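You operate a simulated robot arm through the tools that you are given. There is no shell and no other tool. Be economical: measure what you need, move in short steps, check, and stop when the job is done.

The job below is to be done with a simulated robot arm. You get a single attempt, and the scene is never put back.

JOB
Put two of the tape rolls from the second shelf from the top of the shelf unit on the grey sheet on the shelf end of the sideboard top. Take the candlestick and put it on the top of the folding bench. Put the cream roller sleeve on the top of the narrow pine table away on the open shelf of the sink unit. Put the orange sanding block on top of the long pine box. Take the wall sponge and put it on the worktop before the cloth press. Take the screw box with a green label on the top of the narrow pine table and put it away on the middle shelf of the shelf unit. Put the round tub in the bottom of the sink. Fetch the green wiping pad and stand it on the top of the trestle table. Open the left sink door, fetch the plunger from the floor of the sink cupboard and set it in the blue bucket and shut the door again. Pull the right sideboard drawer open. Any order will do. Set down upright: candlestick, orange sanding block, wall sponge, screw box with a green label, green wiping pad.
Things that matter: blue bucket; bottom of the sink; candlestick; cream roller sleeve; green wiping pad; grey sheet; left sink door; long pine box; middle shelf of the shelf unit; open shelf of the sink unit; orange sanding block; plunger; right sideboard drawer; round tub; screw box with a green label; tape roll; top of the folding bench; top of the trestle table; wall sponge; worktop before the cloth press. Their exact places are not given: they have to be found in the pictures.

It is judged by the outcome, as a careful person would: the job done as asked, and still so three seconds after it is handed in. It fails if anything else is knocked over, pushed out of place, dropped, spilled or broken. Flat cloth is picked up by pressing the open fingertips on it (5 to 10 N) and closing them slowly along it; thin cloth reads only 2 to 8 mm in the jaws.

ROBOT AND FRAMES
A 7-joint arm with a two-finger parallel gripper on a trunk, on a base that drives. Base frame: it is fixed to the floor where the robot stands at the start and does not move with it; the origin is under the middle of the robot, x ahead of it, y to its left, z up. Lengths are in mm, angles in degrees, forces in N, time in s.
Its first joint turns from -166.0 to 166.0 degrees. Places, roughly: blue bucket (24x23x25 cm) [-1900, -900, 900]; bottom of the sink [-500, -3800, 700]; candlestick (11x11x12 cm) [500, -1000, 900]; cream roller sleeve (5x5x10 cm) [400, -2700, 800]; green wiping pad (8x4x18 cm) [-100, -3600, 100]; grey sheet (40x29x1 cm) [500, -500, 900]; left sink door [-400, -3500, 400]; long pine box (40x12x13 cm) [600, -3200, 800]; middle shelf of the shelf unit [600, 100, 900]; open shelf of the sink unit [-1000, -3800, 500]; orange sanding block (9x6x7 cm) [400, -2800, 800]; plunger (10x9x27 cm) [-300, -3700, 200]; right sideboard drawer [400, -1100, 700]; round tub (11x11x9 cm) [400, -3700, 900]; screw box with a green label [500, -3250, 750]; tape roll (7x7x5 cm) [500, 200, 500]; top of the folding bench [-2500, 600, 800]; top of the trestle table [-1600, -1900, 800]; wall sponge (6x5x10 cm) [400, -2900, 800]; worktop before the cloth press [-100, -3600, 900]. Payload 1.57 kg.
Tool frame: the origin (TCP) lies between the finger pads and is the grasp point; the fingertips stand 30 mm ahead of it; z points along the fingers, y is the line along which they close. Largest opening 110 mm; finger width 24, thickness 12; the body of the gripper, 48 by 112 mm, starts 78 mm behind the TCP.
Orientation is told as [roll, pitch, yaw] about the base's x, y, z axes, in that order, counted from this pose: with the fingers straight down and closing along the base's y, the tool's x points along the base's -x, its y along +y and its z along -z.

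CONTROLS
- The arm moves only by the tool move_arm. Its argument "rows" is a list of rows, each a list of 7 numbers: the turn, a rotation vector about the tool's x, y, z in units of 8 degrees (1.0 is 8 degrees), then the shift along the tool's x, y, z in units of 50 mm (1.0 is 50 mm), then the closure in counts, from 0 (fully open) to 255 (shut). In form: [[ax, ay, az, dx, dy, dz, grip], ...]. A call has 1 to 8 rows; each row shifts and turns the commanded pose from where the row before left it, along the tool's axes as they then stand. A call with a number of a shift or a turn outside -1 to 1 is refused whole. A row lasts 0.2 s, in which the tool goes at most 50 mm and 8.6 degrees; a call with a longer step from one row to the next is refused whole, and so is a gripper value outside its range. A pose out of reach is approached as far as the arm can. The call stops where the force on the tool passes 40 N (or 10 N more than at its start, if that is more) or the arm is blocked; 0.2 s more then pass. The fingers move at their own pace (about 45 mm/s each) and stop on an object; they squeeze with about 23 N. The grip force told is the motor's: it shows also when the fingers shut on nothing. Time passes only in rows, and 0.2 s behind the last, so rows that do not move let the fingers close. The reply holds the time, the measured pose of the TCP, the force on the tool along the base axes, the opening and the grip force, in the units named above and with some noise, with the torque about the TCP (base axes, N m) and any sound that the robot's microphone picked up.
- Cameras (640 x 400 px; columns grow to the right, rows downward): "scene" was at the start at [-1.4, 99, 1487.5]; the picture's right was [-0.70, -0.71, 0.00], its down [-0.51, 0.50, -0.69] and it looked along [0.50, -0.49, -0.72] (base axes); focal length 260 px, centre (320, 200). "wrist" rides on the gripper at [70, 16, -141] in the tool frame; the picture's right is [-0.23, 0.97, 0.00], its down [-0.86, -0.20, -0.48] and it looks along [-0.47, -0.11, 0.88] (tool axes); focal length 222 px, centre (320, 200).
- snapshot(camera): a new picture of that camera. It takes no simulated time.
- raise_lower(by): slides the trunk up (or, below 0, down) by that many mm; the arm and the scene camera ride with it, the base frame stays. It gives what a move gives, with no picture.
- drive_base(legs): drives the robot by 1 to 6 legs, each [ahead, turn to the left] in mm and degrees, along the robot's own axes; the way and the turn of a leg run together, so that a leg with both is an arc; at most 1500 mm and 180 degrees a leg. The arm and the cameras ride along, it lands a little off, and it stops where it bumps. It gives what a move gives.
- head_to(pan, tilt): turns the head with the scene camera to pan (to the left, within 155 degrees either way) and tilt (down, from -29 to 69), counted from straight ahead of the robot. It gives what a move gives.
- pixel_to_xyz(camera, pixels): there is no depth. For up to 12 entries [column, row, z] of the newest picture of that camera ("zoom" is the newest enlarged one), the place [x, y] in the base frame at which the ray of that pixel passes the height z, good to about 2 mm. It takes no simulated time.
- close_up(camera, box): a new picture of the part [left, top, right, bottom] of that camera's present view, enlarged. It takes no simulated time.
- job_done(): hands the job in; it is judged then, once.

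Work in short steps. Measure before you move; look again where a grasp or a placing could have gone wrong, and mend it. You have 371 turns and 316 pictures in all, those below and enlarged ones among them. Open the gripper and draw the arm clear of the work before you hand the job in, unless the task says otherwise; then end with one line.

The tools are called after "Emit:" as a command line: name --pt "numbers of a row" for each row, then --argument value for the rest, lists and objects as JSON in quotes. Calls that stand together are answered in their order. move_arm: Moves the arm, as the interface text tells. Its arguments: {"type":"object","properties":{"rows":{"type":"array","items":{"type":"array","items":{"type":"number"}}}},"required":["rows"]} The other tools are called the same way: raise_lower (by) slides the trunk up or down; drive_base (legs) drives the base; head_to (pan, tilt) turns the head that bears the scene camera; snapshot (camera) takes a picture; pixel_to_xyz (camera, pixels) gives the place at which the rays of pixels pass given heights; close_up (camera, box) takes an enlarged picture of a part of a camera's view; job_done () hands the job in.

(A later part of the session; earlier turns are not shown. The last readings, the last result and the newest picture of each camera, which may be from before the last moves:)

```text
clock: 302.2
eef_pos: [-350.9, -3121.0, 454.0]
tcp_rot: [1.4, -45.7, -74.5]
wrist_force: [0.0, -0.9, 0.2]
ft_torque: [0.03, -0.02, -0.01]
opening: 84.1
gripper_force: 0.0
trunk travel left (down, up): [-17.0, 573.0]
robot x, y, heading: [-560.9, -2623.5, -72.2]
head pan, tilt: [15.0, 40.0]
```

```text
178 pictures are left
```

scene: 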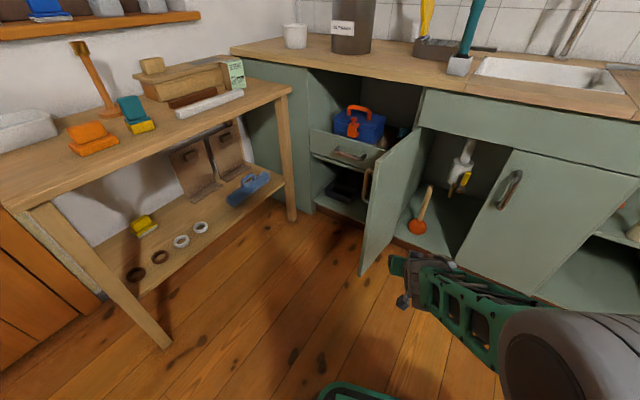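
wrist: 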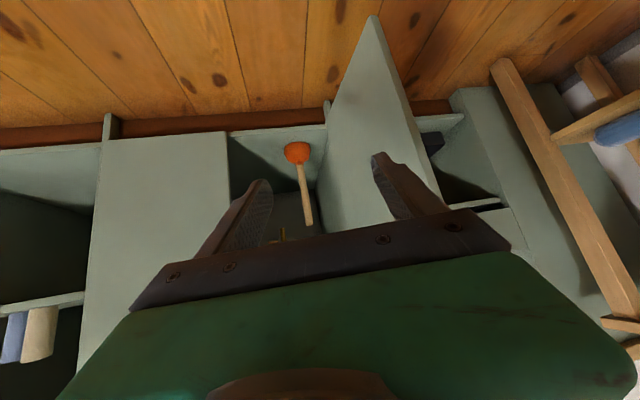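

Emit:
pixel_to_xyz --camera "wrist" --pixels '[[309, 222, 400], [309, 222, 380], [298, 152, 150], [298, 152, 180]]'

Emit:
pixel_to_xyz --camera "scene" --pixels '[[430, 187, 400], [430, 187, 380], [430, 187, 350], [416, 228, 150], [416, 228, 130]]'

Emit:
close_up --camera "scene" --box '[350, 130, 510, 290]'

```text
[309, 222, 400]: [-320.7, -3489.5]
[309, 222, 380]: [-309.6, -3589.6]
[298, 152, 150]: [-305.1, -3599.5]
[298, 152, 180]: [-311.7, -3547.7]
```

```text
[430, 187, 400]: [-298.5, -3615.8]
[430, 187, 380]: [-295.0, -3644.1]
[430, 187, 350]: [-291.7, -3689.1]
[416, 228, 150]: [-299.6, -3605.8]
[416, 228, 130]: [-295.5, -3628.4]
```

```text
2.50 times, centred on (430, 210) of scene
```

zoom: 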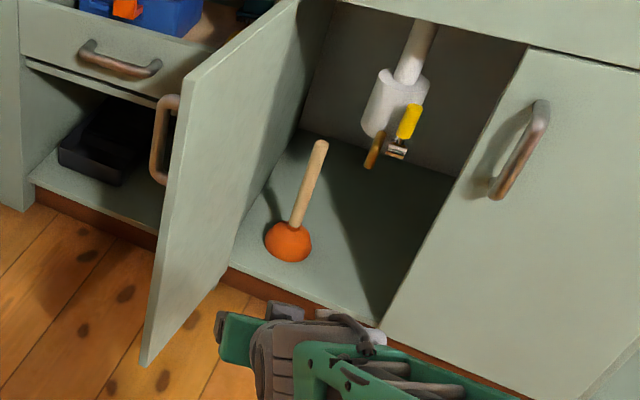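

Emit:
move_arm --pt "0 0 0 0 -0.84 0 60" --pt "0 0 0 0 -0.84 0 60" --pt "0 0 0 0.7 0 0.7 60" --pt "0 0 0 0.7 0 0.68 60"

Emit:
drive_base --legs '[[280, 0]]'

Emit:
snapshot --camera "wrist"

Emit:
snapshot --camera "scene"

```text
clock: 303.2
eef_pos: [-430.5, -3146.1, 352.8]
tcp_rot: [1.6, -45.7, -74.5]
wrist_force: [0.4, -0.4, 0.2]
ft_torque: [-0.02, 0.0, -0.02]
opening: 84.3
gripper_force: 0.0
trunk travel left (down, up): [-17.0, 573.0]
robot x, y, heading: [-558.5, -2622.3, -72.2]
head pan, tilt: [15.0, 40.0]
```

```text
clock: 305.1
eef_pos: [-346.9, -3406.6, 351.9]
tcp_rot: [1.5, -45.6, -74.5]
wrist_force: [-0.2, -0.3, 0.0]
ft_torque: [-0.01, -0.02, 0.0]
opening: 84.0
gripper_force: 0.1
trunk travel left (down, up): [-17.0, 573.0]
robot x, y, heading: [-474.2, -2886.8, -72.4]
head pan, tilt: [15.0, 40.0]
```

```text
176 pictures are left
```

wrist: 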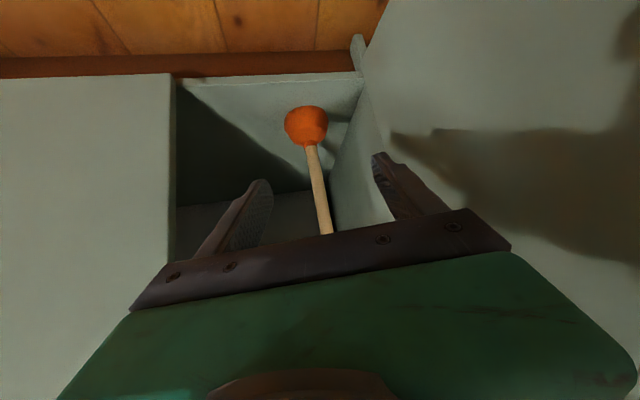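

```text
175 pictures are left
```

scene: 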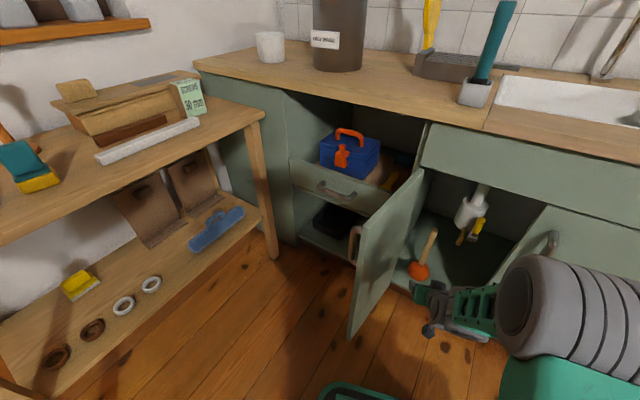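

Emit:
pixel_to_xyz --camera "wrist" --pixels '[[306, 128, 145], [318, 180, 230], [318, 180, 260], [325, 215, 330], [325, 215, 310], [270, 80, 105]]'

```text
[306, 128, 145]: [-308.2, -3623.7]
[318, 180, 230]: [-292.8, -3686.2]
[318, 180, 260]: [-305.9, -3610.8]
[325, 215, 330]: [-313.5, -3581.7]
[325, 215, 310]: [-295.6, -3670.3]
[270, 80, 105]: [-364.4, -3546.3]
```

Emit:
move_arm --pt "0 0 0 -0.6 -0.07 0.615 60" --pt "0 0 0 -0.6 -0.07 0.615 60" --pt "0 0 0 -0.6 -0.07 0.615 60" --pt "0 0 0 -0.6 -0.07 0.615 60"

Emit:
snapshot --camera "wrist"

```text
clock: 306.1
eef_pos: [-311.4, -3575.9, 352.7]
tcp_rot: [1.4, -45.6, -74.4]
wrist_force: [0.2, 0.1, 0.4]
ft_torque: [0.01, 0.02, 0.01]
opening: 84.3
gripper_force: 0.0
trunk travel left (down, up): [-17.0, 573.0]
robot x, y, heading: [-481.3, -2884.5, -72.2]
head pan, tilt: [15.0, 40.0]
```

```text
174 pictures are left
```

wrist: 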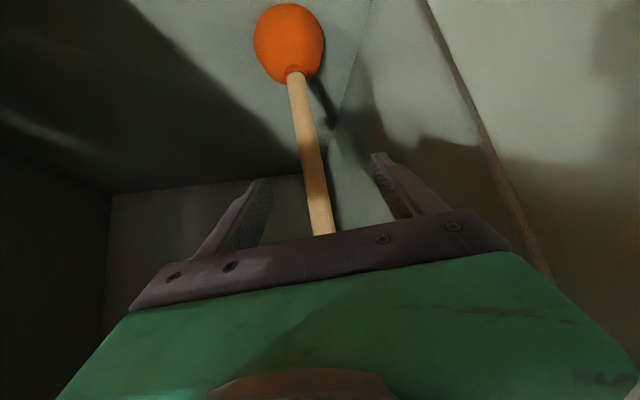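

Emit:
move_arm --pt "0 0 0 -0.45 -0.1 0.46 60" --pt "0 0 0 0 0 0 150" --pt "0 0 0 0 0 0 255" --pt "0 0 0 0 0 0 255" --pt "0 0 0 0 0 0 255"

Emit:
snapshot --camera "wrist"

```text
clock: 307.3
eef_pos: [-307.5, -3607.7, 349.9]
tcp_rot: [1.5, -45.6, -74.6]
wrist_force: [-0.2, 0.3, 0.2]
ft_torque: [0.03, -0.02, -0.03]
opening: 0.0
gripper_force: 0.3
trunk travel left (down, up): [-17.0, 573.0]
robot x, y, heading: [-475.2, -2882.6, -72.0]
head pan, tilt: [15.0, 40.0]
```

```text
173 pictures are left
```

wrist: 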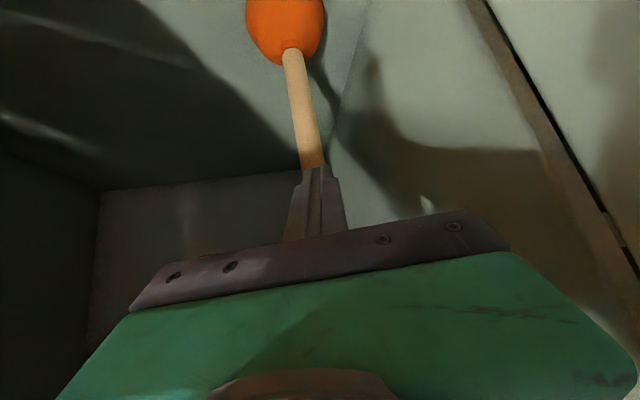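

Closed in front of the handle. Reopen, advance ~40 mm and slightly right.

Emit:
move_arm --pt "0 0 0 0 0 0 60" --pt "0 0 0 0 0 0 60" --pt "0 0 0 0 0 0 60" --pt "0 0 0 0 -0.15 0 60" --pt "0 0 0 -0.56 0 0.57 60"

Emit:
snapshot --camera "wrist"

```text
clock: 308.5
eef_pos: [-303.1, -3649.6, 349.6]
tcp_rot: [1.4, -45.6, -74.6]
wrist_force: [-0.1, -0.2, 0.3]
ft_torque: [0.02, 0.01, 0.01]
opening: 84.3
gripper_force: 0.1
trunk travel left (down, up): [-17.0, 573.0]
robot x, y, heading: [-477.6, -2885.1, -72.1]
head pan, tilt: [15.0, 40.0]
```

```text
172 pictures are left
```

wrist: 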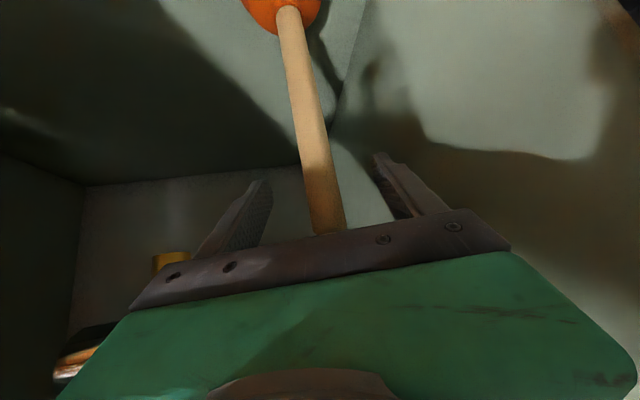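

Emit:
move_arm --pt "0 0 0 0 0 0 150" --pt "0 0 0 0 0 0 255" --pt "0 0 0 0 0 0 255" --pt "0 0 0 0 0 0 255" --pt "0 0 0 0 0 0 255"

Emit:
snapshot --camera "wrist"

```text
clock: 309.7
eef_pos: [-302.0, -3650.8, 349.7]
tcp_rot: [1.5, -45.7, -74.5]
wrist_force: [-1.0, 0.1, 1.4]
ft_torque: [-0.16, 0.26, 0.01]
opening: 23.2
gripper_force: 22.9
trunk travel left (down, up): [-17.0, 573.0]
robot x, y, heading: [-477.2, -2886.0, -72.3]
head pan, tilt: [15.0, 40.0]
```

```text
171 pictures are left
```

wrist: 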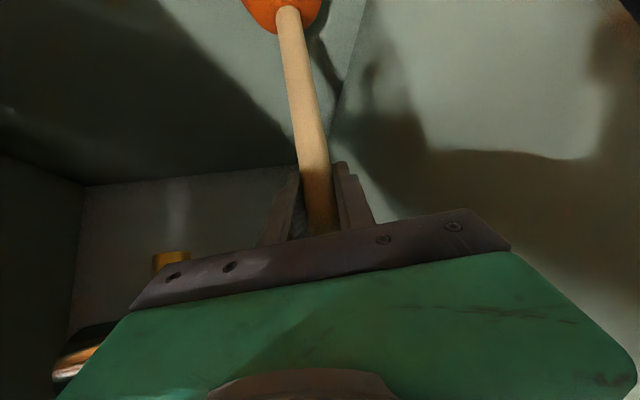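

Plunger gripped. Lift 40 mm and drive straight back.

Emit:
raise_lower --by 40

Emit:
drive_base --legs '[[-380, 0]]'

Emit:
snapshot --camera "wrist"

Emit:
snapshot --camera "scene"

```text
clock: 310.6
eef_pos: [-301.9, -3648.8, 388.5]
tcp_rot: [1.4, -45.6, -74.4]
wrist_force: [0.8, -0.4, -3.2]
ft_torque: [0.03, 0.03, -0.01]
opening: 22.5
gripper_force: 23.3
trunk travel left (down, up): [-57.0, 533.0]
robot x, y, heading: [-474.1, -2886.0, -72.2]
head pan, tilt: [15.0, 40.0]
```

```text
clock: 312.6
eef_pos: [-391.3, -3354.7, 386.6]
tcp_rot: [1.6, -45.4, -74.2]
wrist_force: [-0.1, 0.4, -3.1]
ft_torque: [0.04, -0.01, 0.0]
opening: 22.7
gripper_force: 22.7
trunk travel left (down, up): [-57.0, 533.0]
robot x, y, heading: [-568.4, -2589.9, -71.7]
head pan, tilt: [15.0, 40.0]
stopped in leg 1: the robot was blocked; the commanded pose is now the measured one
```

```text
170 pictures are left
```

wrist: 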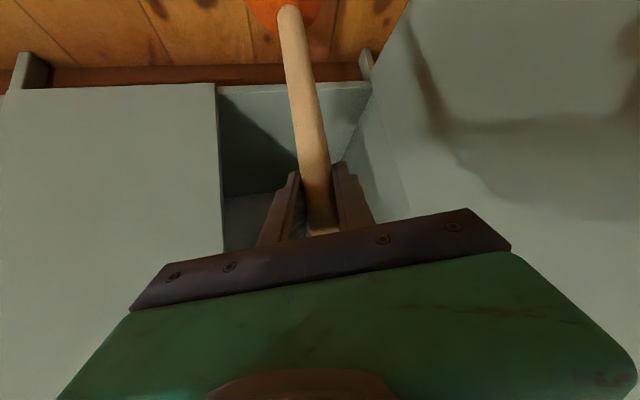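

```text
169 pictures are left
```

scene: 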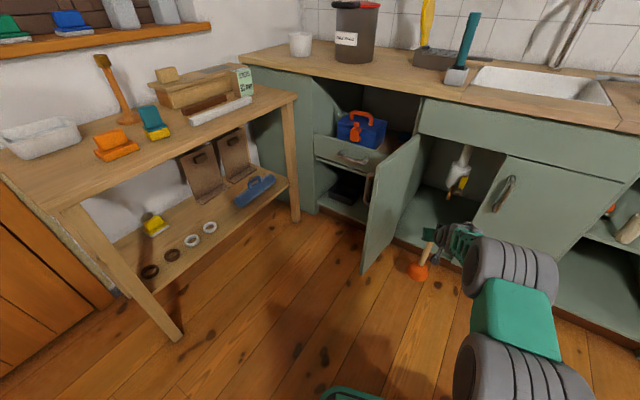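

The base bumped something behind. I look backwards.

Emit:
head_to --pan -150 --tilt 50

Emit:
snapshot --camera "scene"

Emit:
head_to --pan 150 --tilt 50

Emit:
snapshot --camera "scene"

```text
clock: 315.1
eef_pos: [-391.7, -3355.0, 387.4]
tcp_rot: [1.6, -45.5, -74.0]
wrist_force: [-0.3, 0.5, -2.4]
ft_torque: [-0.01, 0.01, -0.01]
opening: 22.5
gripper_force: 23.3
trunk travel left (down, up): [-57.0, 533.0]
robot x, y, heading: [-571.9, -2590.5, -71.7]
head pan, tilt: [-150.0, 50.0]
```

```text
168 pictures are left
```

scene: 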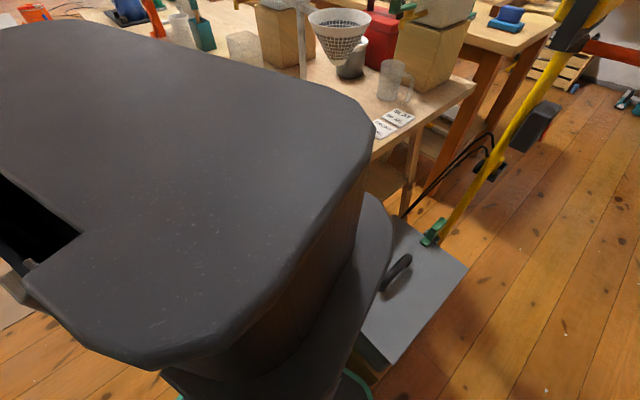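

```text
clock: 319.2
eef_pos: [-392.8, -3355.2, 388.8]
tcp_rot: [1.5, -45.6, -74.0]
wrist_force: [-0.5, 0.4, -3.5]
ft_torque: [0.03, 0.0, 0.0]
opening: 22.1
gripper_force: 22.8
trunk travel left (down, up): [-57.0, 533.0]
robot x, y, heading: [-569.3, -2589.6, -71.5]
head pan, tilt: [150.0, 50.0]
```

```text
167 pictures are left
```

scene: 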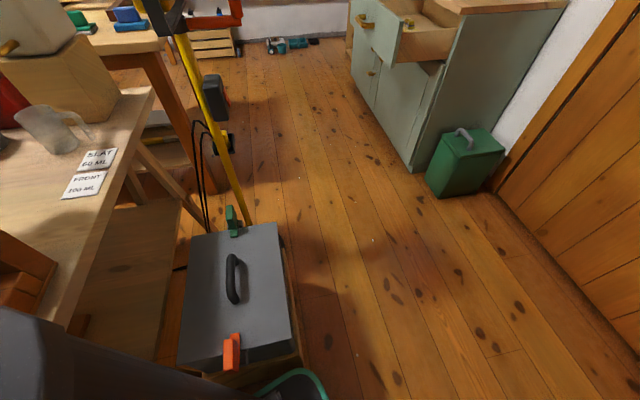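

A toolbox on a crate stands behind; nothing fell. I raise the trunk and retract the arm before manoeuvring.

Emit:
raise_lower --by 400

Emit:
move_arm --pt "0 0 0 0.65 0 -0.65 255" --pt "0 0 0 0.65 0 -0.65 255" --pt "0 0 0 0.65 0 -0.65 255" --pt "0 0 0 0.65 0 -0.65 255"

Emit:
snapshot --camera "wrist"

```text
clock: 323.0
eef_pos: [-391.7, -3354.1, 788.1]
tcp_rot: [1.5, -45.6, -74.0]
wrist_force: [0.6, 1.0, -2.4]
ft_torque: [0.01, 0.03, 0.04]
opening: 21.9
gripper_force: 22.9
trunk travel left (down, up): [-457.0, 133.0]
robot x, y, heading: [-575.2, -2592.5, -71.4]
head pan, tilt: [150.0, 50.0]
```

```text
clock: 324.0
eef_pos: [-445.9, -3176.9, 786.5]
tcp_rot: [1.5, -45.8, -74.1]
wrist_force: [-0.6, -0.6, -3.4]
ft_torque: [-0.02, -0.01, 0.03]
opening: 22.2
gripper_force: 23.0
trunk travel left (down, up): [-457.0, 133.0]
robot x, y, heading: [-572.4, -2590.0, -72.1]
head pan, tilt: [150.0, 50.0]
```

```text
166 pictures are left
```

wrist: 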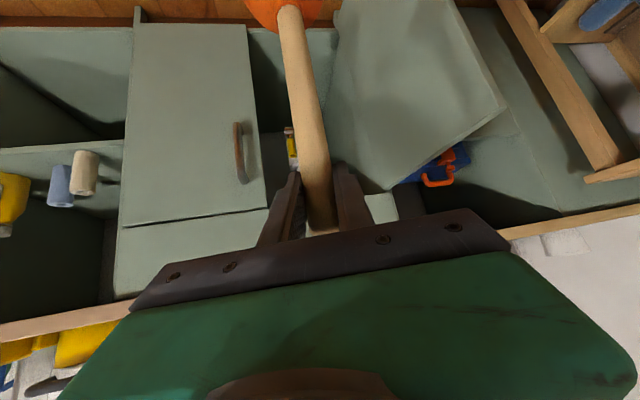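

I raise the arm further so the plunger clears everything (also needed for the bucket).

Emit:
raise_lower --by 130

Emit:
move_arm --pt "0 0 0 -0.68 0 -0.66 255" --pt "0 0 0 -0.68 0 -0.66 255" --pt "0 0 0 -0.68 0 -0.66 255" --pt "0 0 0 -0.68 0 -0.66 255" --pt "0 0 0 -0.68 0 -0.66 255" --pt "0 0 0 -0.68 0 -0.66 255" --pt "0 0 0 -0.68 0 -0.66 255" --pt "0 0 0 -0.68 0 -0.66 255"

Emit:
snapshot --camera "wrist"

```text
clock: 325.6
eef_pos: [-446.6, -3177.0, 915.6]
tcp_rot: [1.4, -45.6, -74.0]
wrist_force: [0.6, 0.2, -3.9]
ft_torque: [0.02, 0.0, -0.03]
opening: 22.3
gripper_force: 23.3
trunk travel left (down, up): [-587.0, 3.0]
robot x, y, heading: [-573.3, -2589.6, -71.7]
head pan, tilt: [150.0, 50.0]
```

```text
clock: 327.4
eef_pos: [-452.3, -3180.7, 1295.3]
tcp_rot: [1.5, -45.5, -74.1]
wrist_force: [-0.9, 0.8, -4.3]
ft_torque: [-0.01, 0.02, -0.02]
opening: 22.0
gripper_force: 22.6
trunk travel left (down, up): [-587.0, 3.0]
robot x, y, heading: [-574.7, -2588.1, -71.7]
head pan, tilt: [150.0, 50.0]
```

```text
165 pictures are left
```

wrist: 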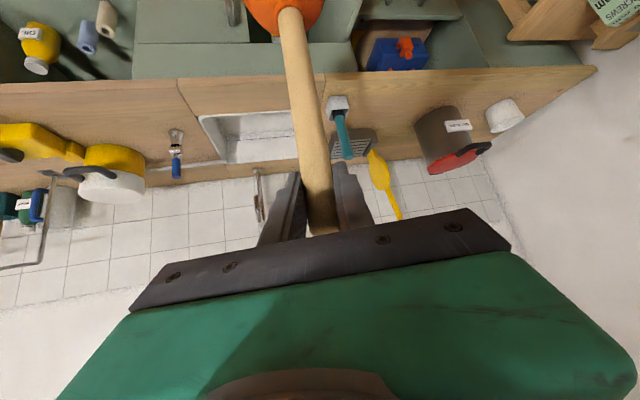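

Plunger bottom is ~1060 high now. Drive out to the lane and north.

Emit:
drive_base --legs '[[100, 0], [0, 72], [400, 0], [0, 90], [1050, 0], [0, 15]]'

Emit:
head_to --pan 0 --tilt 35

Emit:
snapshot --camera "scene"

```text
clock: 343.4
eef_pos: [-255.7, -1047.2, 1295.5]
tcp_rot: [1.6, -45.6, 103.9]
wrist_force: [0.2, -0.2, -3.1]
ft_torque: [0.01, 0.0, -0.01]
opening: 22.0
gripper_force: 22.8
trunk travel left (down, up): [-587.0, 3.0]
robot x, y, heading: [-157.1, -1642.1, 106.3]
head pan, tilt: [150.0, 50.0]
```

```text
clock: 345.8
eef_pos: [-254.8, -1047.3, 1294.5]
tcp_rot: [1.5, -45.6, 103.9]
wrist_force: [0.3, 0.1, -3.8]
ft_torque: [0.0, -0.01, -0.02]
opening: 22.0
gripper_force: 23.2
trunk travel left (down, up): [-587.0, 3.0]
robot x, y, heading: [-158.3, -1639.9, 106.3]
head pan, tilt: [0.0, 35.0]
```

```text
164 pictures are left
```

scene: 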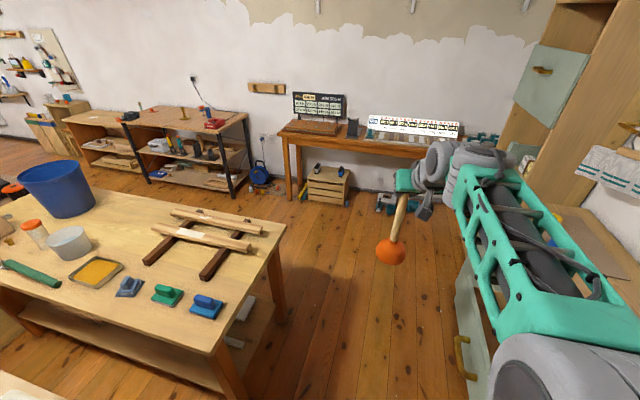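

Emit:
drive_base --legs '[[0, -5], [1350, 0], [0, 79], [1350, 0]]'

Emit:
head_to --pan 40 --tilt 40

Emit:
snapshot --camera "scene"

```text
clock: 362.7
eef_pos: [-2360.7, -179.6, 1295.4]
tcp_rot: [1.5, -45.5, 175.7]
wrist_force: [-0.6, 0.7, -2.4]
ft_torque: [0.04, -0.02, 0.02]
opening: 21.9
gripper_force: 23.4
trunk travel left (down, up): [-587.0, 3.0]
robot x, y, heading: [-1764.5, -267.2, 178.1]
head pan, tilt: [0.0, 35.0]
```

```text
clock: 363.8
eef_pos: [-2360.5, -179.6, 1295.1]
tcp_rot: [1.5, -45.6, 175.7]
wrist_force: [0.6, 0.2, -4.0]
ft_torque: [-0.01, -0.01, 0.01]
opening: 21.8
gripper_force: 22.5
trunk travel left (down, up): [-587.0, 3.0]
robot x, y, heading: [-1764.9, -274.0, 178.0]
head pan, tilt: [40.0, 40.0]
```

```text
163 pictures are left
```

scene: 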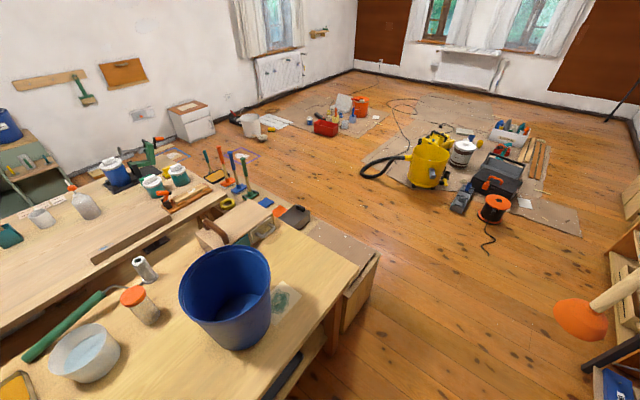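

Emit:
pixel_to_xyz --camera "scene" --pixels '[[178, 288, 1030], [272, 272, 1030], [225, 246, 1030], [230, 318, 1030], [245, 350, 780], [358, 265, 780], [330, 310, 780], [120, 340, 850]]'

Emit:
close_up --camera "scene" --box '[140, 220, 340, 370]'

```text
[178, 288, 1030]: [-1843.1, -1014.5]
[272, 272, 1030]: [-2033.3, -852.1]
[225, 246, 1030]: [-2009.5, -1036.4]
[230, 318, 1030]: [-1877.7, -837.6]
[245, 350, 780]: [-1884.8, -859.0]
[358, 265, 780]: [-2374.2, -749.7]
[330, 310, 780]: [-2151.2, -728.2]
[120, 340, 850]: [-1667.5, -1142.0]
```

```text
2.67 times, centred on (240, 295) of scene
```

zoom: 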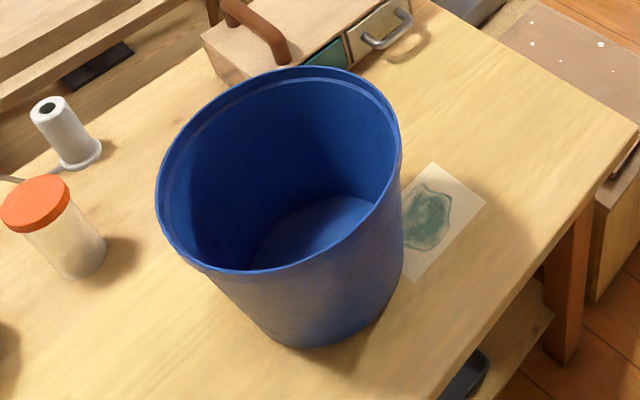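

Bucket rim centre ≈ (-1941,-935), rim z≈1030. Raise a bit more, then turn to face it.

Emit:
move_arm --pt "0 0 0 -0.68 0 -0.66 255" --pt "0 0 0 -0.5 0 -0.5 255"

Emit:
drive_base --legs '[[90, 0], [0, 90]]'

Emit:
head_to --pan 0 --tilt 45

Emit:
snapshot --camera "scene"

Emit:
snapshot --camera "wrist"

```text
clock: 364.4
eef_pos: [-2359.3, -177.4, 1375.8]
tcp_rot: [1.5, -45.4, 175.7]
wrist_force: [0.0, 0.3, -3.1]
ft_torque: [0.02, -0.03, 0.01]
opening: 22.4
gripper_force: 22.9
trunk travel left (down, up): [-587.0, 3.0]
robot x, y, heading: [-1764.7, -269.3, 178.0]
head pan, tilt: [40.0, 40.0]
```

```text
clock: 369.5
eef_pos: [-1918.4, -865.2, 1377.5]
tcp_rot: [1.5, -45.6, -91.5]
wrist_force: [-0.9, 0.5, -3.3]
ft_torque: [0.03, 0.05, 0.01]
opening: 22.1
gripper_force: 23.0
trunk travel left (down, up): [-587.0, 3.0]
robot x, y, heading: [-1855.4, -269.0, -89.1]
head pan, tilt: [40.0, 40.0]
```

```text
clock: 370.5
eef_pos: [-1920.7, -866.8, 1376.8]
tcp_rot: [1.6, -45.5, -91.6]
wrist_force: [-0.4, 1.5, -2.5]
ft_torque: [0.03, -0.02, -0.01]
opening: 21.9
gripper_force: 23.0
trunk travel left (down, up): [-587.0, 3.0]
robot x, y, heading: [-1858.5, -268.6, -89.4]
head pan, tilt: [0.0, 45.0]
```

```text
161 pictures are left
```

scene: 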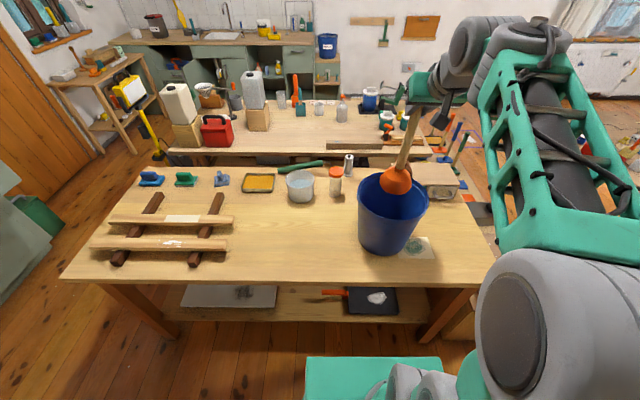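

```text
160 pictures are left
```

wrist: 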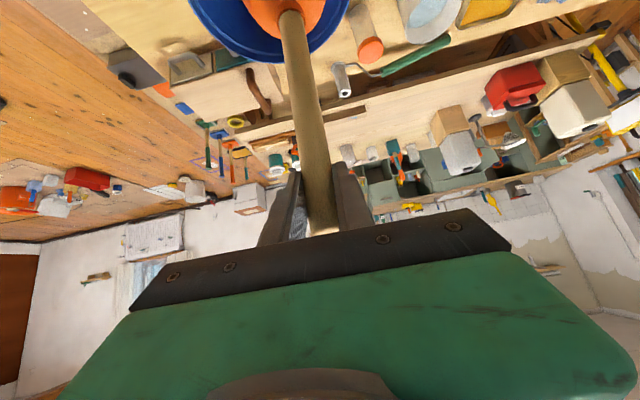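

Emit:
drive_base --legs '[[68, 0]]'

Emit:
move_arm --pt "0 0 0 0 -0.38 0 255"

Emit:
raise_lower --by -280

Emit:
snapshot --camera "scene"

Emit:
snapshot --camera "wrist"

```text
clock: 371.5
eef_pos: [-1918.5, -933.7, 1374.8]
tcp_rot: [1.5, -45.5, -91.5]
wrist_force: [0.2, 0.2, -3.5]
ft_torque: [0.03, 0.03, 0.02]
opening: 21.9
gripper_force: 22.9
trunk travel left (down, up): [-587.0, 3.0]
robot x, y, heading: [-1852.2, -336.0, -89.1]
head pan, tilt: [0.0, 45.0]
```

```text
clock: 371.9
eef_pos: [-1937.9, -933.2, 1375.6]
tcp_rot: [1.6, -45.5, -91.6]
wrist_force: [1.0, -0.7, -3.1]
ft_torque: [0.0, -0.03, 0.01]
opening: 21.8
gripper_force: 22.8
trunk travel left (down, up): [-587.0, 3.0]
robot x, y, heading: [-1853.5, -333.7, -89.4]
head pan, tilt: [0.0, 45.0]
```

```text
clock: 374.8
eef_pos: [-1938.8, -933.1, 1095.3]
tcp_rot: [1.6, -45.6, -91.4]
wrist_force: [1.1, -0.3, -3.1]
ft_torque: [0.01, 0.04, 0.01]
opening: 21.9
gripper_force: 23.1
trunk travel left (down, up): [-307.0, 283.0]
robot x, y, heading: [-1858.4, -335.5, -89.4]
head pan, tilt: [0.0, 45.0]
```

```text
159 pictures are left
```

scene: 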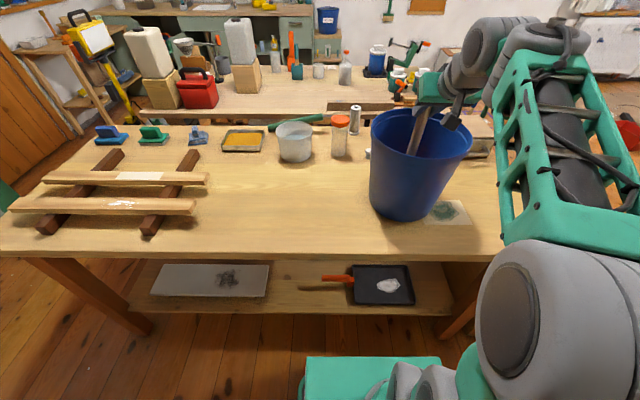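

```text
158 pictures are left
```

wrist: 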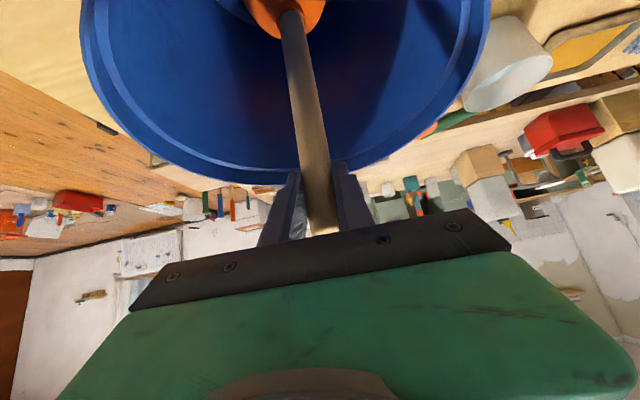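

Emit:
raise_lower --by -55

Emit:
move_arm --pt "0 0 0 0.06 0 0.06 255" --pt "0 0 0 0.06 0 0.06 255" --pt "0 0 0 0.06 0 0.06 255" --pt "0 0 0 0.06 0 0.06 255"

```text
clock: 375.7
eef_pos: [-1937.1, -931.9, 1047.1]
tcp_rot: [1.3, -46.3, -91.4]
wrist_force: [1.8, -2.8, 21.5]
ft_torque: [-0.23, 0.29, 0.01]
opening: 21.9
gripper_force: 23.1
trunk travel left (down, up): [-252.0, 338.0]
robot x, y, heading: [-1858.4, -336.5, -89.2]
head pan, tilt: [0.0, 45.0]
```

```text
clock: 376.7
eef_pos: [-1936.3, -931.5, 1028.3]
tcp_rot: [1.3, -45.9, -91.4]
wrist_force: [3.3, 0.0, 28.9]
ft_torque: [-0.1, 0.54, -0.07]
opening: 21.1
gripper_force: 23.4
trunk travel left (down, up): [-252.0, 338.0]
robot x, y, heading: [-1857.5, -335.5, -89.0]
head pan, tilt: [0.0, 45.0]
```

Contact with the bucket bottom. Release and raise straight up.

Emit:
move_arm --pt "0 0 0 -0.05 0 -0.05 255" --pt "0 0 0 0 0 0 180" --pt "0 0 0 0 0 0 120" --pt "0 0 0 0 0 0 60" --pt "0 0 0 0 0 0 60"

Emit:
raise_lower --by 200

Emit:
snapshot --camera "scene"

Emit:
snapshot --camera "wrist"

```text
clock: 377.9
eef_pos: [-1938.3, -933.4, 1026.5]
tcp_rot: [1.6, -45.5, -91.5]
wrist_force: [0.3, -0.3, -0.5]
ft_torque: [-0.01, 0.0, -0.01]
opening: 84.0
gripper_force: 0.1
trunk travel left (down, up): [-252.0, 338.0]
robot x, y, heading: [-1849.1, -335.0, -89.2]
head pan, tilt: [0.0, 45.0]
```

```text
clock: 380.1
eef_pos: [-1937.7, -933.5, 1227.5]
tcp_rot: [1.4, -45.5, -91.5]
wrist_force: [0.3, -0.4, -0.1]
ft_torque: [0.03, -0.01, 0.01]
opening: 84.2
gripper_force: 0.0
trunk travel left (down, up): [-452.0, 138.0]
robot x, y, heading: [-1854.4, -335.1, -89.1]
head pan, tilt: [0.0, 45.0]
```

```text
157 pictures are left
```

scene: 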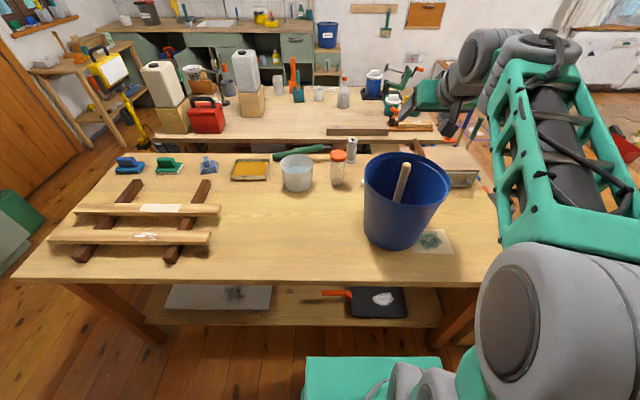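

```text
156 pictures are left
```

wrist: 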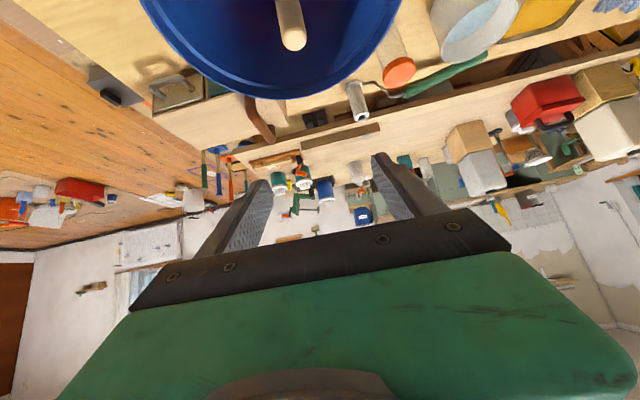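

Plunger is in the bucket. Drive back to the pine table area.

Emit:
drive_base --legs '[[-90, 0], [0, 89], [1440, 0], [0, -80], [1400, 0], [0, -10]]'

```text
clock: 402.6
eef_pos: [-319.6, -2264.2, 1227.0]
tcp_rot: [1.6, -45.4, -94.8]
wrist_force: [-0.1, 0.2, -0.1]
ft_torque: [0.0, 0.01, -0.01]
opening: 84.4
gripper_force: 0.0
trunk travel left (down, up): [-452.0, 138.0]
robot x, y, heading: [-202.6, -1670.2, -92.5]
head pan, tilt: [0.0, 45.0]
```

Emit:
drive_base --legs '[[1090, 0], [0, 92.5]]'

Emit:
raise_lower --by -200

Emit:
head_to --pan -10 --tilt 45

Emit:
snapshot --camera "scene"

Emit:
snapshot --camera "wrist"

```text
clock: 404.1
eef_pos: [-324.3, -2344.5, 1227.4]
tcp_rot: [1.6, -45.5, -94.8]
wrist_force: [-0.2, 0.8, 0.5]
ft_torque: [-0.02, -0.03, 0.01]
opening: 84.3
gripper_force: 0.1
trunk travel left (down, up): [-452.0, 138.0]
robot x, y, heading: [-207.1, -1755.1, -92.5]
head pan, tilt: [0.0, 45.0]
stopped in leg 1: the robot was blocked; the commanded pose is now the measured one
```

```text
clock: 406.3
eef_pos: [-322.9, -2346.1, 1027.0]
tcp_rot: [1.6, -45.5, -94.8]
wrist_force: [0.0, 1.3, -0.1]
ft_torque: [0.01, -0.02, 0.0]
opening: 84.2
gripper_force: 0.0
trunk travel left (down, up): [-252.0, 338.0]
robot x, y, heading: [-207.5, -1752.1, -92.6]
head pan, tilt: [0.0, 45.0]
```

```text
clock: 407.0
eef_pos: [-323.0, -2347.0, 1027.1]
tcp_rot: [1.6, -45.5, -94.8]
wrist_force: [0.9, 0.1, 0.4]
ft_torque: [0.0, 0.01, 0.01]
opening: 84.4
gripper_force: 0.0
trunk travel left (down, up): [-252.0, 338.0]
robot x, y, heading: [-207.4, -1751.4, -92.4]
head pan, tilt: [-10.0, 45.0]
```

```text
155 pictures are left
```

scene: 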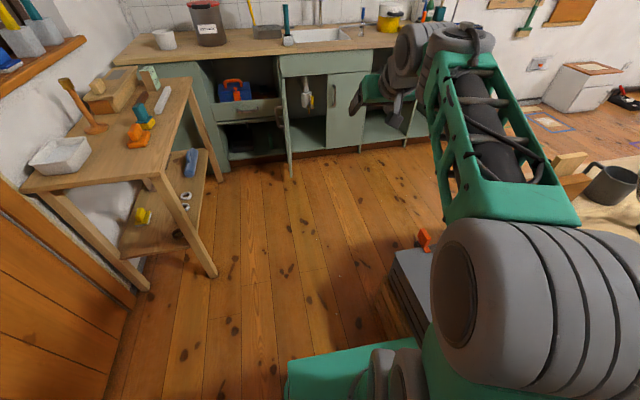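

```text
154 pictures are left
```

wrist: 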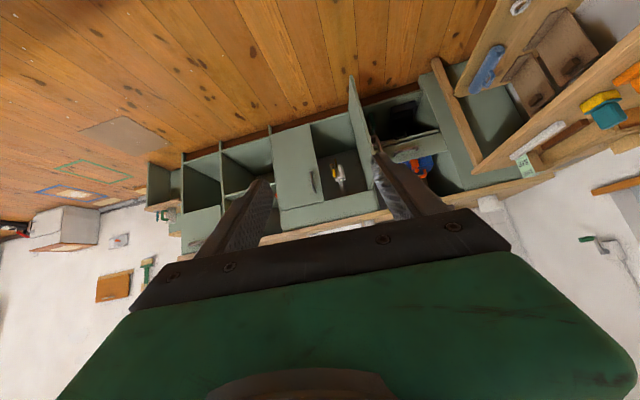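

The base met the toolbox crate on the right. I back up and shift left.

Emit:
drive_base --legs '[[-90, 0], [0, 37]]'

Emit:
drive_base --legs '[[300, 0], [0, -35], [850, 0]]'

Emit:
head_to --pan -150 --tilt 45

Emit:
snapshot --camera "scene"

```text
clock: 409.9
eef_pos: [53.6, -2211.4, 1026.4]
tcp_rot: [1.6, -45.5, -58.6]
wrist_force: [-0.3, 0.4, -0.2]
ft_torque: [0.0, 0.03, -0.02]
opening: 84.0
gripper_force: 0.0
trunk travel left (down, up): [-252.0, 338.0]
robot x, y, heading: [-202.9, -1663.6, -56.0]
head pan, tilt: [-10.0, 45.0]
```

```text
clock: 417.7
eef_pos: [-145.5, -3371.3, 1026.3]
tcp_rot: [1.7, -45.5, -93.1]
wrist_force: [-0.2, -0.7, -0.3]
ft_torque: [0.02, 0.01, 0.0]
opening: 84.1
gripper_force: 0.0
trunk travel left (down, up): [-252.0, 338.0]
robot x, y, heading: [-47.8, -2773.2, -91.0]
head pan, tilt: [-10.0, 45.0]
```

```text
clock: 419.9
eef_pos: [-146.6, -3370.2, 1026.7]
tcp_rot: [1.6, -45.5, -93.1]
wrist_force: [-0.4, 1.5, -0.7]
ft_torque: [-0.03, -0.04, -0.02]
opening: 84.3
gripper_force: 0.1
trunk travel left (down, up): [-252.0, 338.0]
robot x, y, heading: [-43.9, -2771.9, -90.7]
head pan, tilt: [-150.0, 45.0]
```

```text
153 pictures are left
```

scene: 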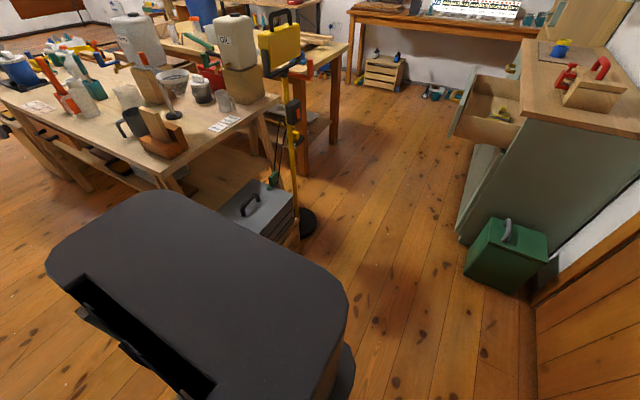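

Emit:
pixel_to_xyz --camera "scene" --pixels '[[307, 222, 0], [262, 190, 450], [292, 192, 450], [292, 212, 400]]'

```text
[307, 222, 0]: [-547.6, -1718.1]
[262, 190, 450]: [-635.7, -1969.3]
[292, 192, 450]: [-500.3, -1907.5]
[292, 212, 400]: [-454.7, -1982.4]
```

Nothing displaced. Face the pine table.

Emit:
drive_base --legs '[[0, 91], [-220, 0]]'

Emit:
head_to --pan -10 --tilt 45

Emit:
snapshot --camera "scene"

Emit:
snapshot --camera "wrist"

```text
clock: 425.5
eef_pos: [329.9, -2865.8, 1027.9]
tcp_rot: [1.7, -45.5, -2.1]
wrist_force: [-0.8, -0.2, -0.1]
ft_torque: [0.01, 0.01, 0.01]
opening: 84.1
gripper_force: 0.0
trunk travel left (down, up): [-252.0, 338.0]
robot x, y, heading: [-269.3, -2770.7, 0.2]
head pan, tilt: [-150.0, 45.0]
```

```text
clock: 427.7
eef_pos: [329.4, -2864.2, 1026.3]
tcp_rot: [1.5, -45.5, -2.1]
wrist_force: [-0.7, 0.8, -0.5]
ft_torque: [0.0, 0.02, 0.01]
opening: 84.2
gripper_force: 0.0
trunk travel left (down, up): [-252.0, 338.0]
robot x, y, heading: [-266.5, -2775.2, 0.1]
head pan, tilt: [-10.0, 45.0]
```

```text
152 pictures are left
```

scene: 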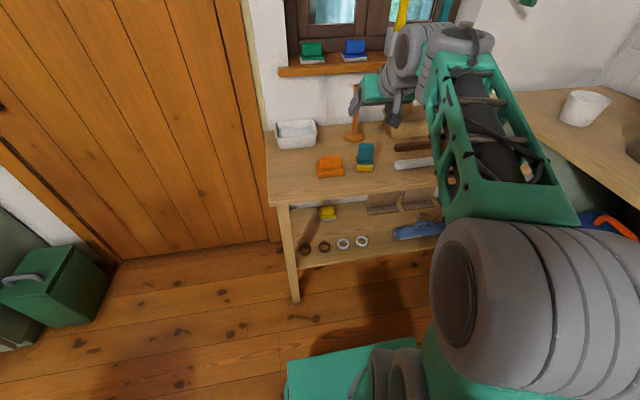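

```text
151 pictures are left
```

wrist: 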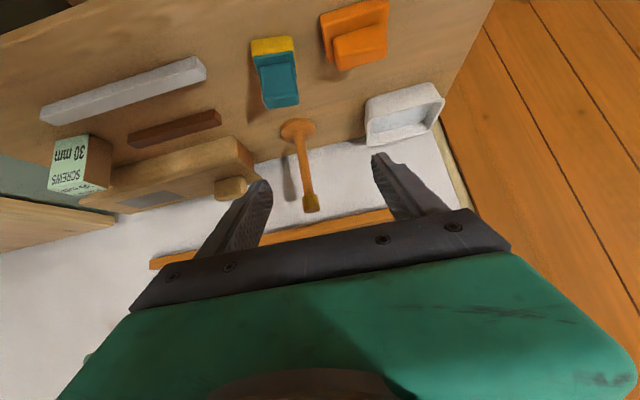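

Emit:
close_up --camera "wrist" --box '[230, 0, 410, 120]'

Emit:
close_up --camera "scene" --box '[290, 110, 450, 210]'

```text
3.33 times, centred on (320, 60) of wrist
```

zoom: 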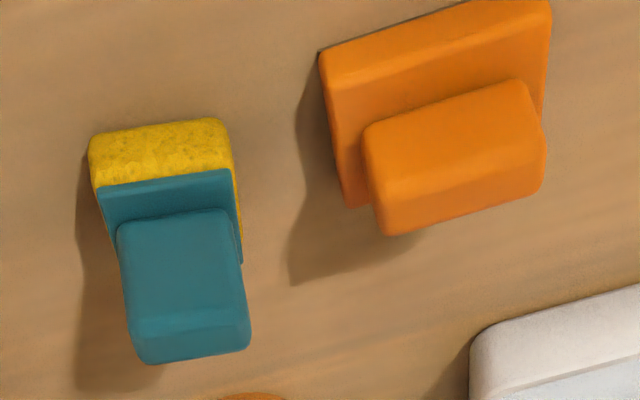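

```text
4.00 times, centred on (370, 160) of scene
```

zoom: 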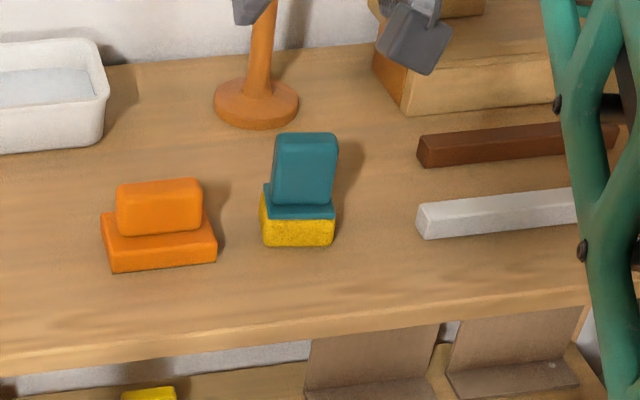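

Emit:
pixel_to_xyz --camera "wrist" --pixels '[[363, 40, 825], [363, 40, 805], [276, 78, 855], [276, 78, 835], [290, 128, 755], [232, 160, 880], [230, 185, 900]]'

Emit:
pixel_to_xyz --camera "scene" --pixels '[[330, 158, 825], [330, 158, 805], [366, 147, 855], [366, 147, 835]]'

```text
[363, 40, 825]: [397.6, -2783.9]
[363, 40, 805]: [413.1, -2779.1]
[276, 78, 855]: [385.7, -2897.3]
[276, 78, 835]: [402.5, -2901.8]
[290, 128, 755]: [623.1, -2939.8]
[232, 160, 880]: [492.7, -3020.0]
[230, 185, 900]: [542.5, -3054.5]
```

```text
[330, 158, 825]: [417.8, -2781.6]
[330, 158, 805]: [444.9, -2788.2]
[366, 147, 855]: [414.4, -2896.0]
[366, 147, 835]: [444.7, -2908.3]
```

Heights are ambiguous; I take a second wrist view 110 mm lower for a proper vertical baseline.

Emit:
raise_lower --by -110

Emit:
snapshot --camera "wrist"

```text
clock: 429.1
eef_pos: [329.0, -2864.4, 916.8]
tcp_rot: [1.5, -45.5, -2.2]
wrist_force: [0.1, -0.1, 0.3]
ft_torque: [-0.04, -0.01, 0.01]
opening: 84.2
gripper_force: 0.1
trunk travel left (down, up): [-142.0, 448.0]
robot x, y, heading: [-264.5, -2778.2, 0.3]
head pan, tilt: [-10.0, 45.0]
```

```text
148 pictures are left
```

wrist: 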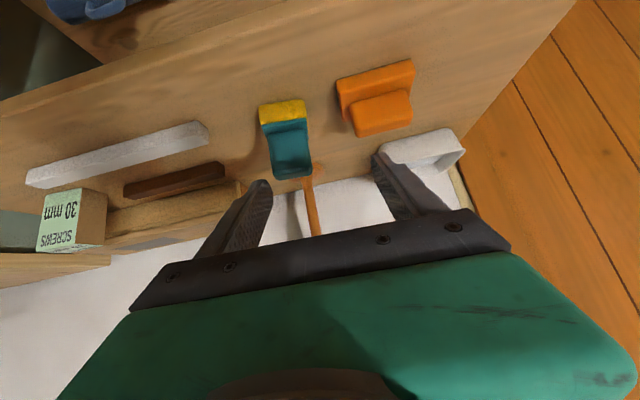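

Emit:
close_up --camera "wrist" --box '[240, 50, 430, 190]'

```text
2.86 times, centred on (335, 120) of wrist
```

zoom: 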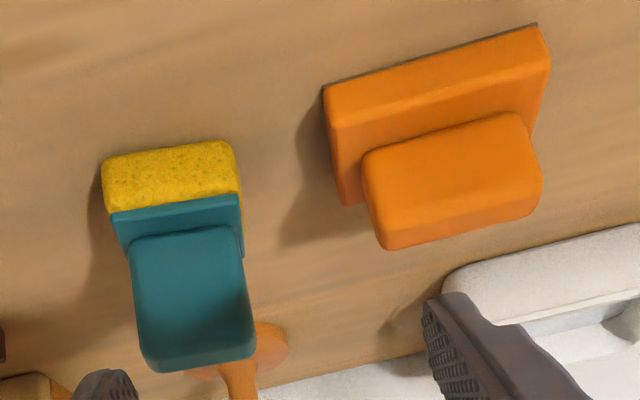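

Emit:
pixel_to_xyz --camera "wrist" --pixels '[[336, 80.8, 780], [336, 80.8, 740], [320.1, 15.6, 670], [320.1, 15.6, 630], [259, 105.2, 780], [259, 105.2, 740], [251, 45, 670], [251, 45, 630], [357, 136.7, 830], [357, 136.7, 800], [339.6, 69.7, 720], [339.6, 69.7, 690]]'

```text
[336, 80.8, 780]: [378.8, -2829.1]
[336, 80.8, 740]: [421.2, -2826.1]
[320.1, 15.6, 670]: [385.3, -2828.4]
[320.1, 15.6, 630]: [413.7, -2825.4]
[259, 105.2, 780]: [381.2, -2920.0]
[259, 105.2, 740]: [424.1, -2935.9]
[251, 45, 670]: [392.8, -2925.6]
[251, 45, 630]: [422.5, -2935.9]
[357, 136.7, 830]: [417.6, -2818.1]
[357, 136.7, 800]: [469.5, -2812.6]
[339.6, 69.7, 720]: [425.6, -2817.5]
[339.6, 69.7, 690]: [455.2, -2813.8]
```

Table ≈ 755; orange handle centre ≈ (426,-2781), top ≈ 825. Align left and approach along the tool axis.

Emit:
move_arm --pt "0 0 0 0 0.87 0 35" --pt "0 0 0 0 0.87 0 35" --pt "0 0 0 0.05 0 0.8 35" --pt "0 0 0 0.05 0 0.8 35"

Emit:
snapshot --camera "wrist"

```text
clock: 430.1
eef_pos: [385.7, -2778.2, 860.0]
tcp_rot: [1.5, -45.6, -2.1]
wrist_force: [-0.2, 0.3, 0.5]
ft_torque: [-0.04, 0.02, 0.0]
opening: 94.7
gripper_force: 0.0
trunk travel left (down, up): [-142.0, 448.0]
robot x, y, heading: [-268.1, -2775.4, 0.5]
head pan, tilt: [-10.0, 45.0]
```

```text
146 pictures are left
```

wrist: 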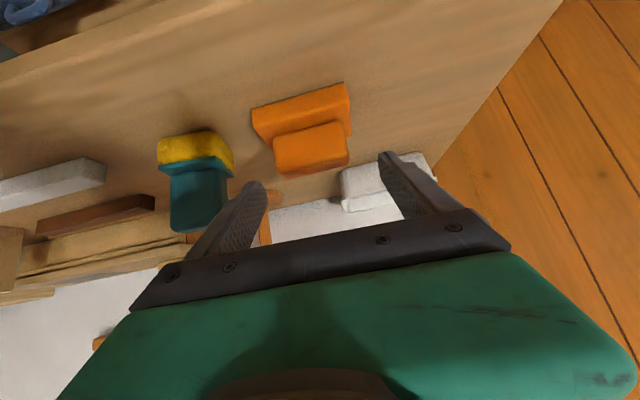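

Emit:
pixel_to_xyz --camera "wrist" --pixels '[[311, 135, 825], [277, 143, 825], [348, 128, 825], [311, 170, 825]]'

```text
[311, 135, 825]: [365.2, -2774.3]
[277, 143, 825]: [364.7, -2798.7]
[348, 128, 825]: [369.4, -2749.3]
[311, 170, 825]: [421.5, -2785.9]
```

Emit:
move_arm --pt "0 0 0 0.13 -0.06 0.5 35" --pt "0 0 0 0.12 -0.04 0.47 35"

Emit:
snapshot --camera "wrist"

```text
clock: 430.7
eef_pos: [410.1, -2782.1, 817.9]
tcp_rot: [1.6, -45.5, -2.1]
wrist_force: [-0.9, 0.0, 0.5]
ft_torque: [-0.05, 0.01, 0.0]
opening: 94.7
gripper_force: 0.0
trunk travel left (down, up): [-142.0, 448.0]
robot x, y, heading: [-270.2, -2774.0, 0.2]
head pan, tilt: [-10.0, 45.0]
```

```text
145 pictures are left
```

wrist: 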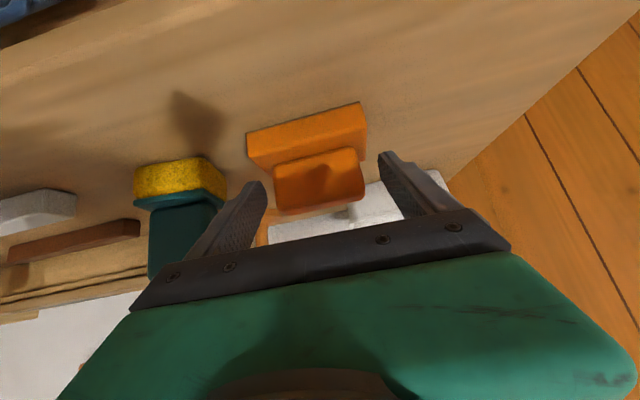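

Emit:
move_arm --pt "0 0 0 0 0 0 100" --pt "0 0 0 0 0 0 180" --pt "0 0 0 0 0 0 255" --pt "0 0 0 0 0 0 255"

Emit:
raise_lower --by 60

Emit:
snapshot --camera "wrist"

```text
clock: 431.7
eef_pos: [409.4, -2782.2, 817.2]
tcp_rot: [1.6, -45.5, -2.1]
wrist_force: [0.6, -0.1, -0.8]
ft_torque: [-0.13, 0.0, -0.03]
opening: 69.9
gripper_force: 23.0
trunk travel left (down, up): [-142.0, 448.0]
robot x, y, heading: [-268.8, -2776.1, -0.1]
head pan, tilt: [-10.0, 45.0]
```

```text
clock: 432.7
eef_pos: [410.8, -2782.1, 877.1]
tcp_rot: [1.7, -45.3, -2.1]
wrist_force: [1.1, 0.3, -0.2]
ft_torque: [0.0, 0.04, 0.04]
opening: 69.7
gripper_force: 22.5
trunk travel left (down, up): [-202.0, 388.0]
robot x, y, heading: [-265.8, -2775.5, -0.1]
head pan, tilt: [-10.0, 45.0]
```

```text
144 pictures are left
```

wrist: 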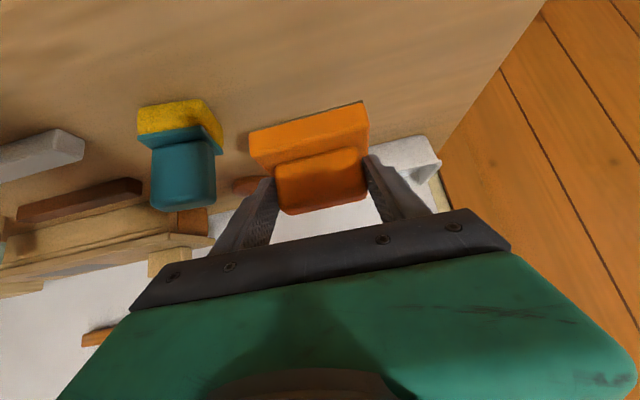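

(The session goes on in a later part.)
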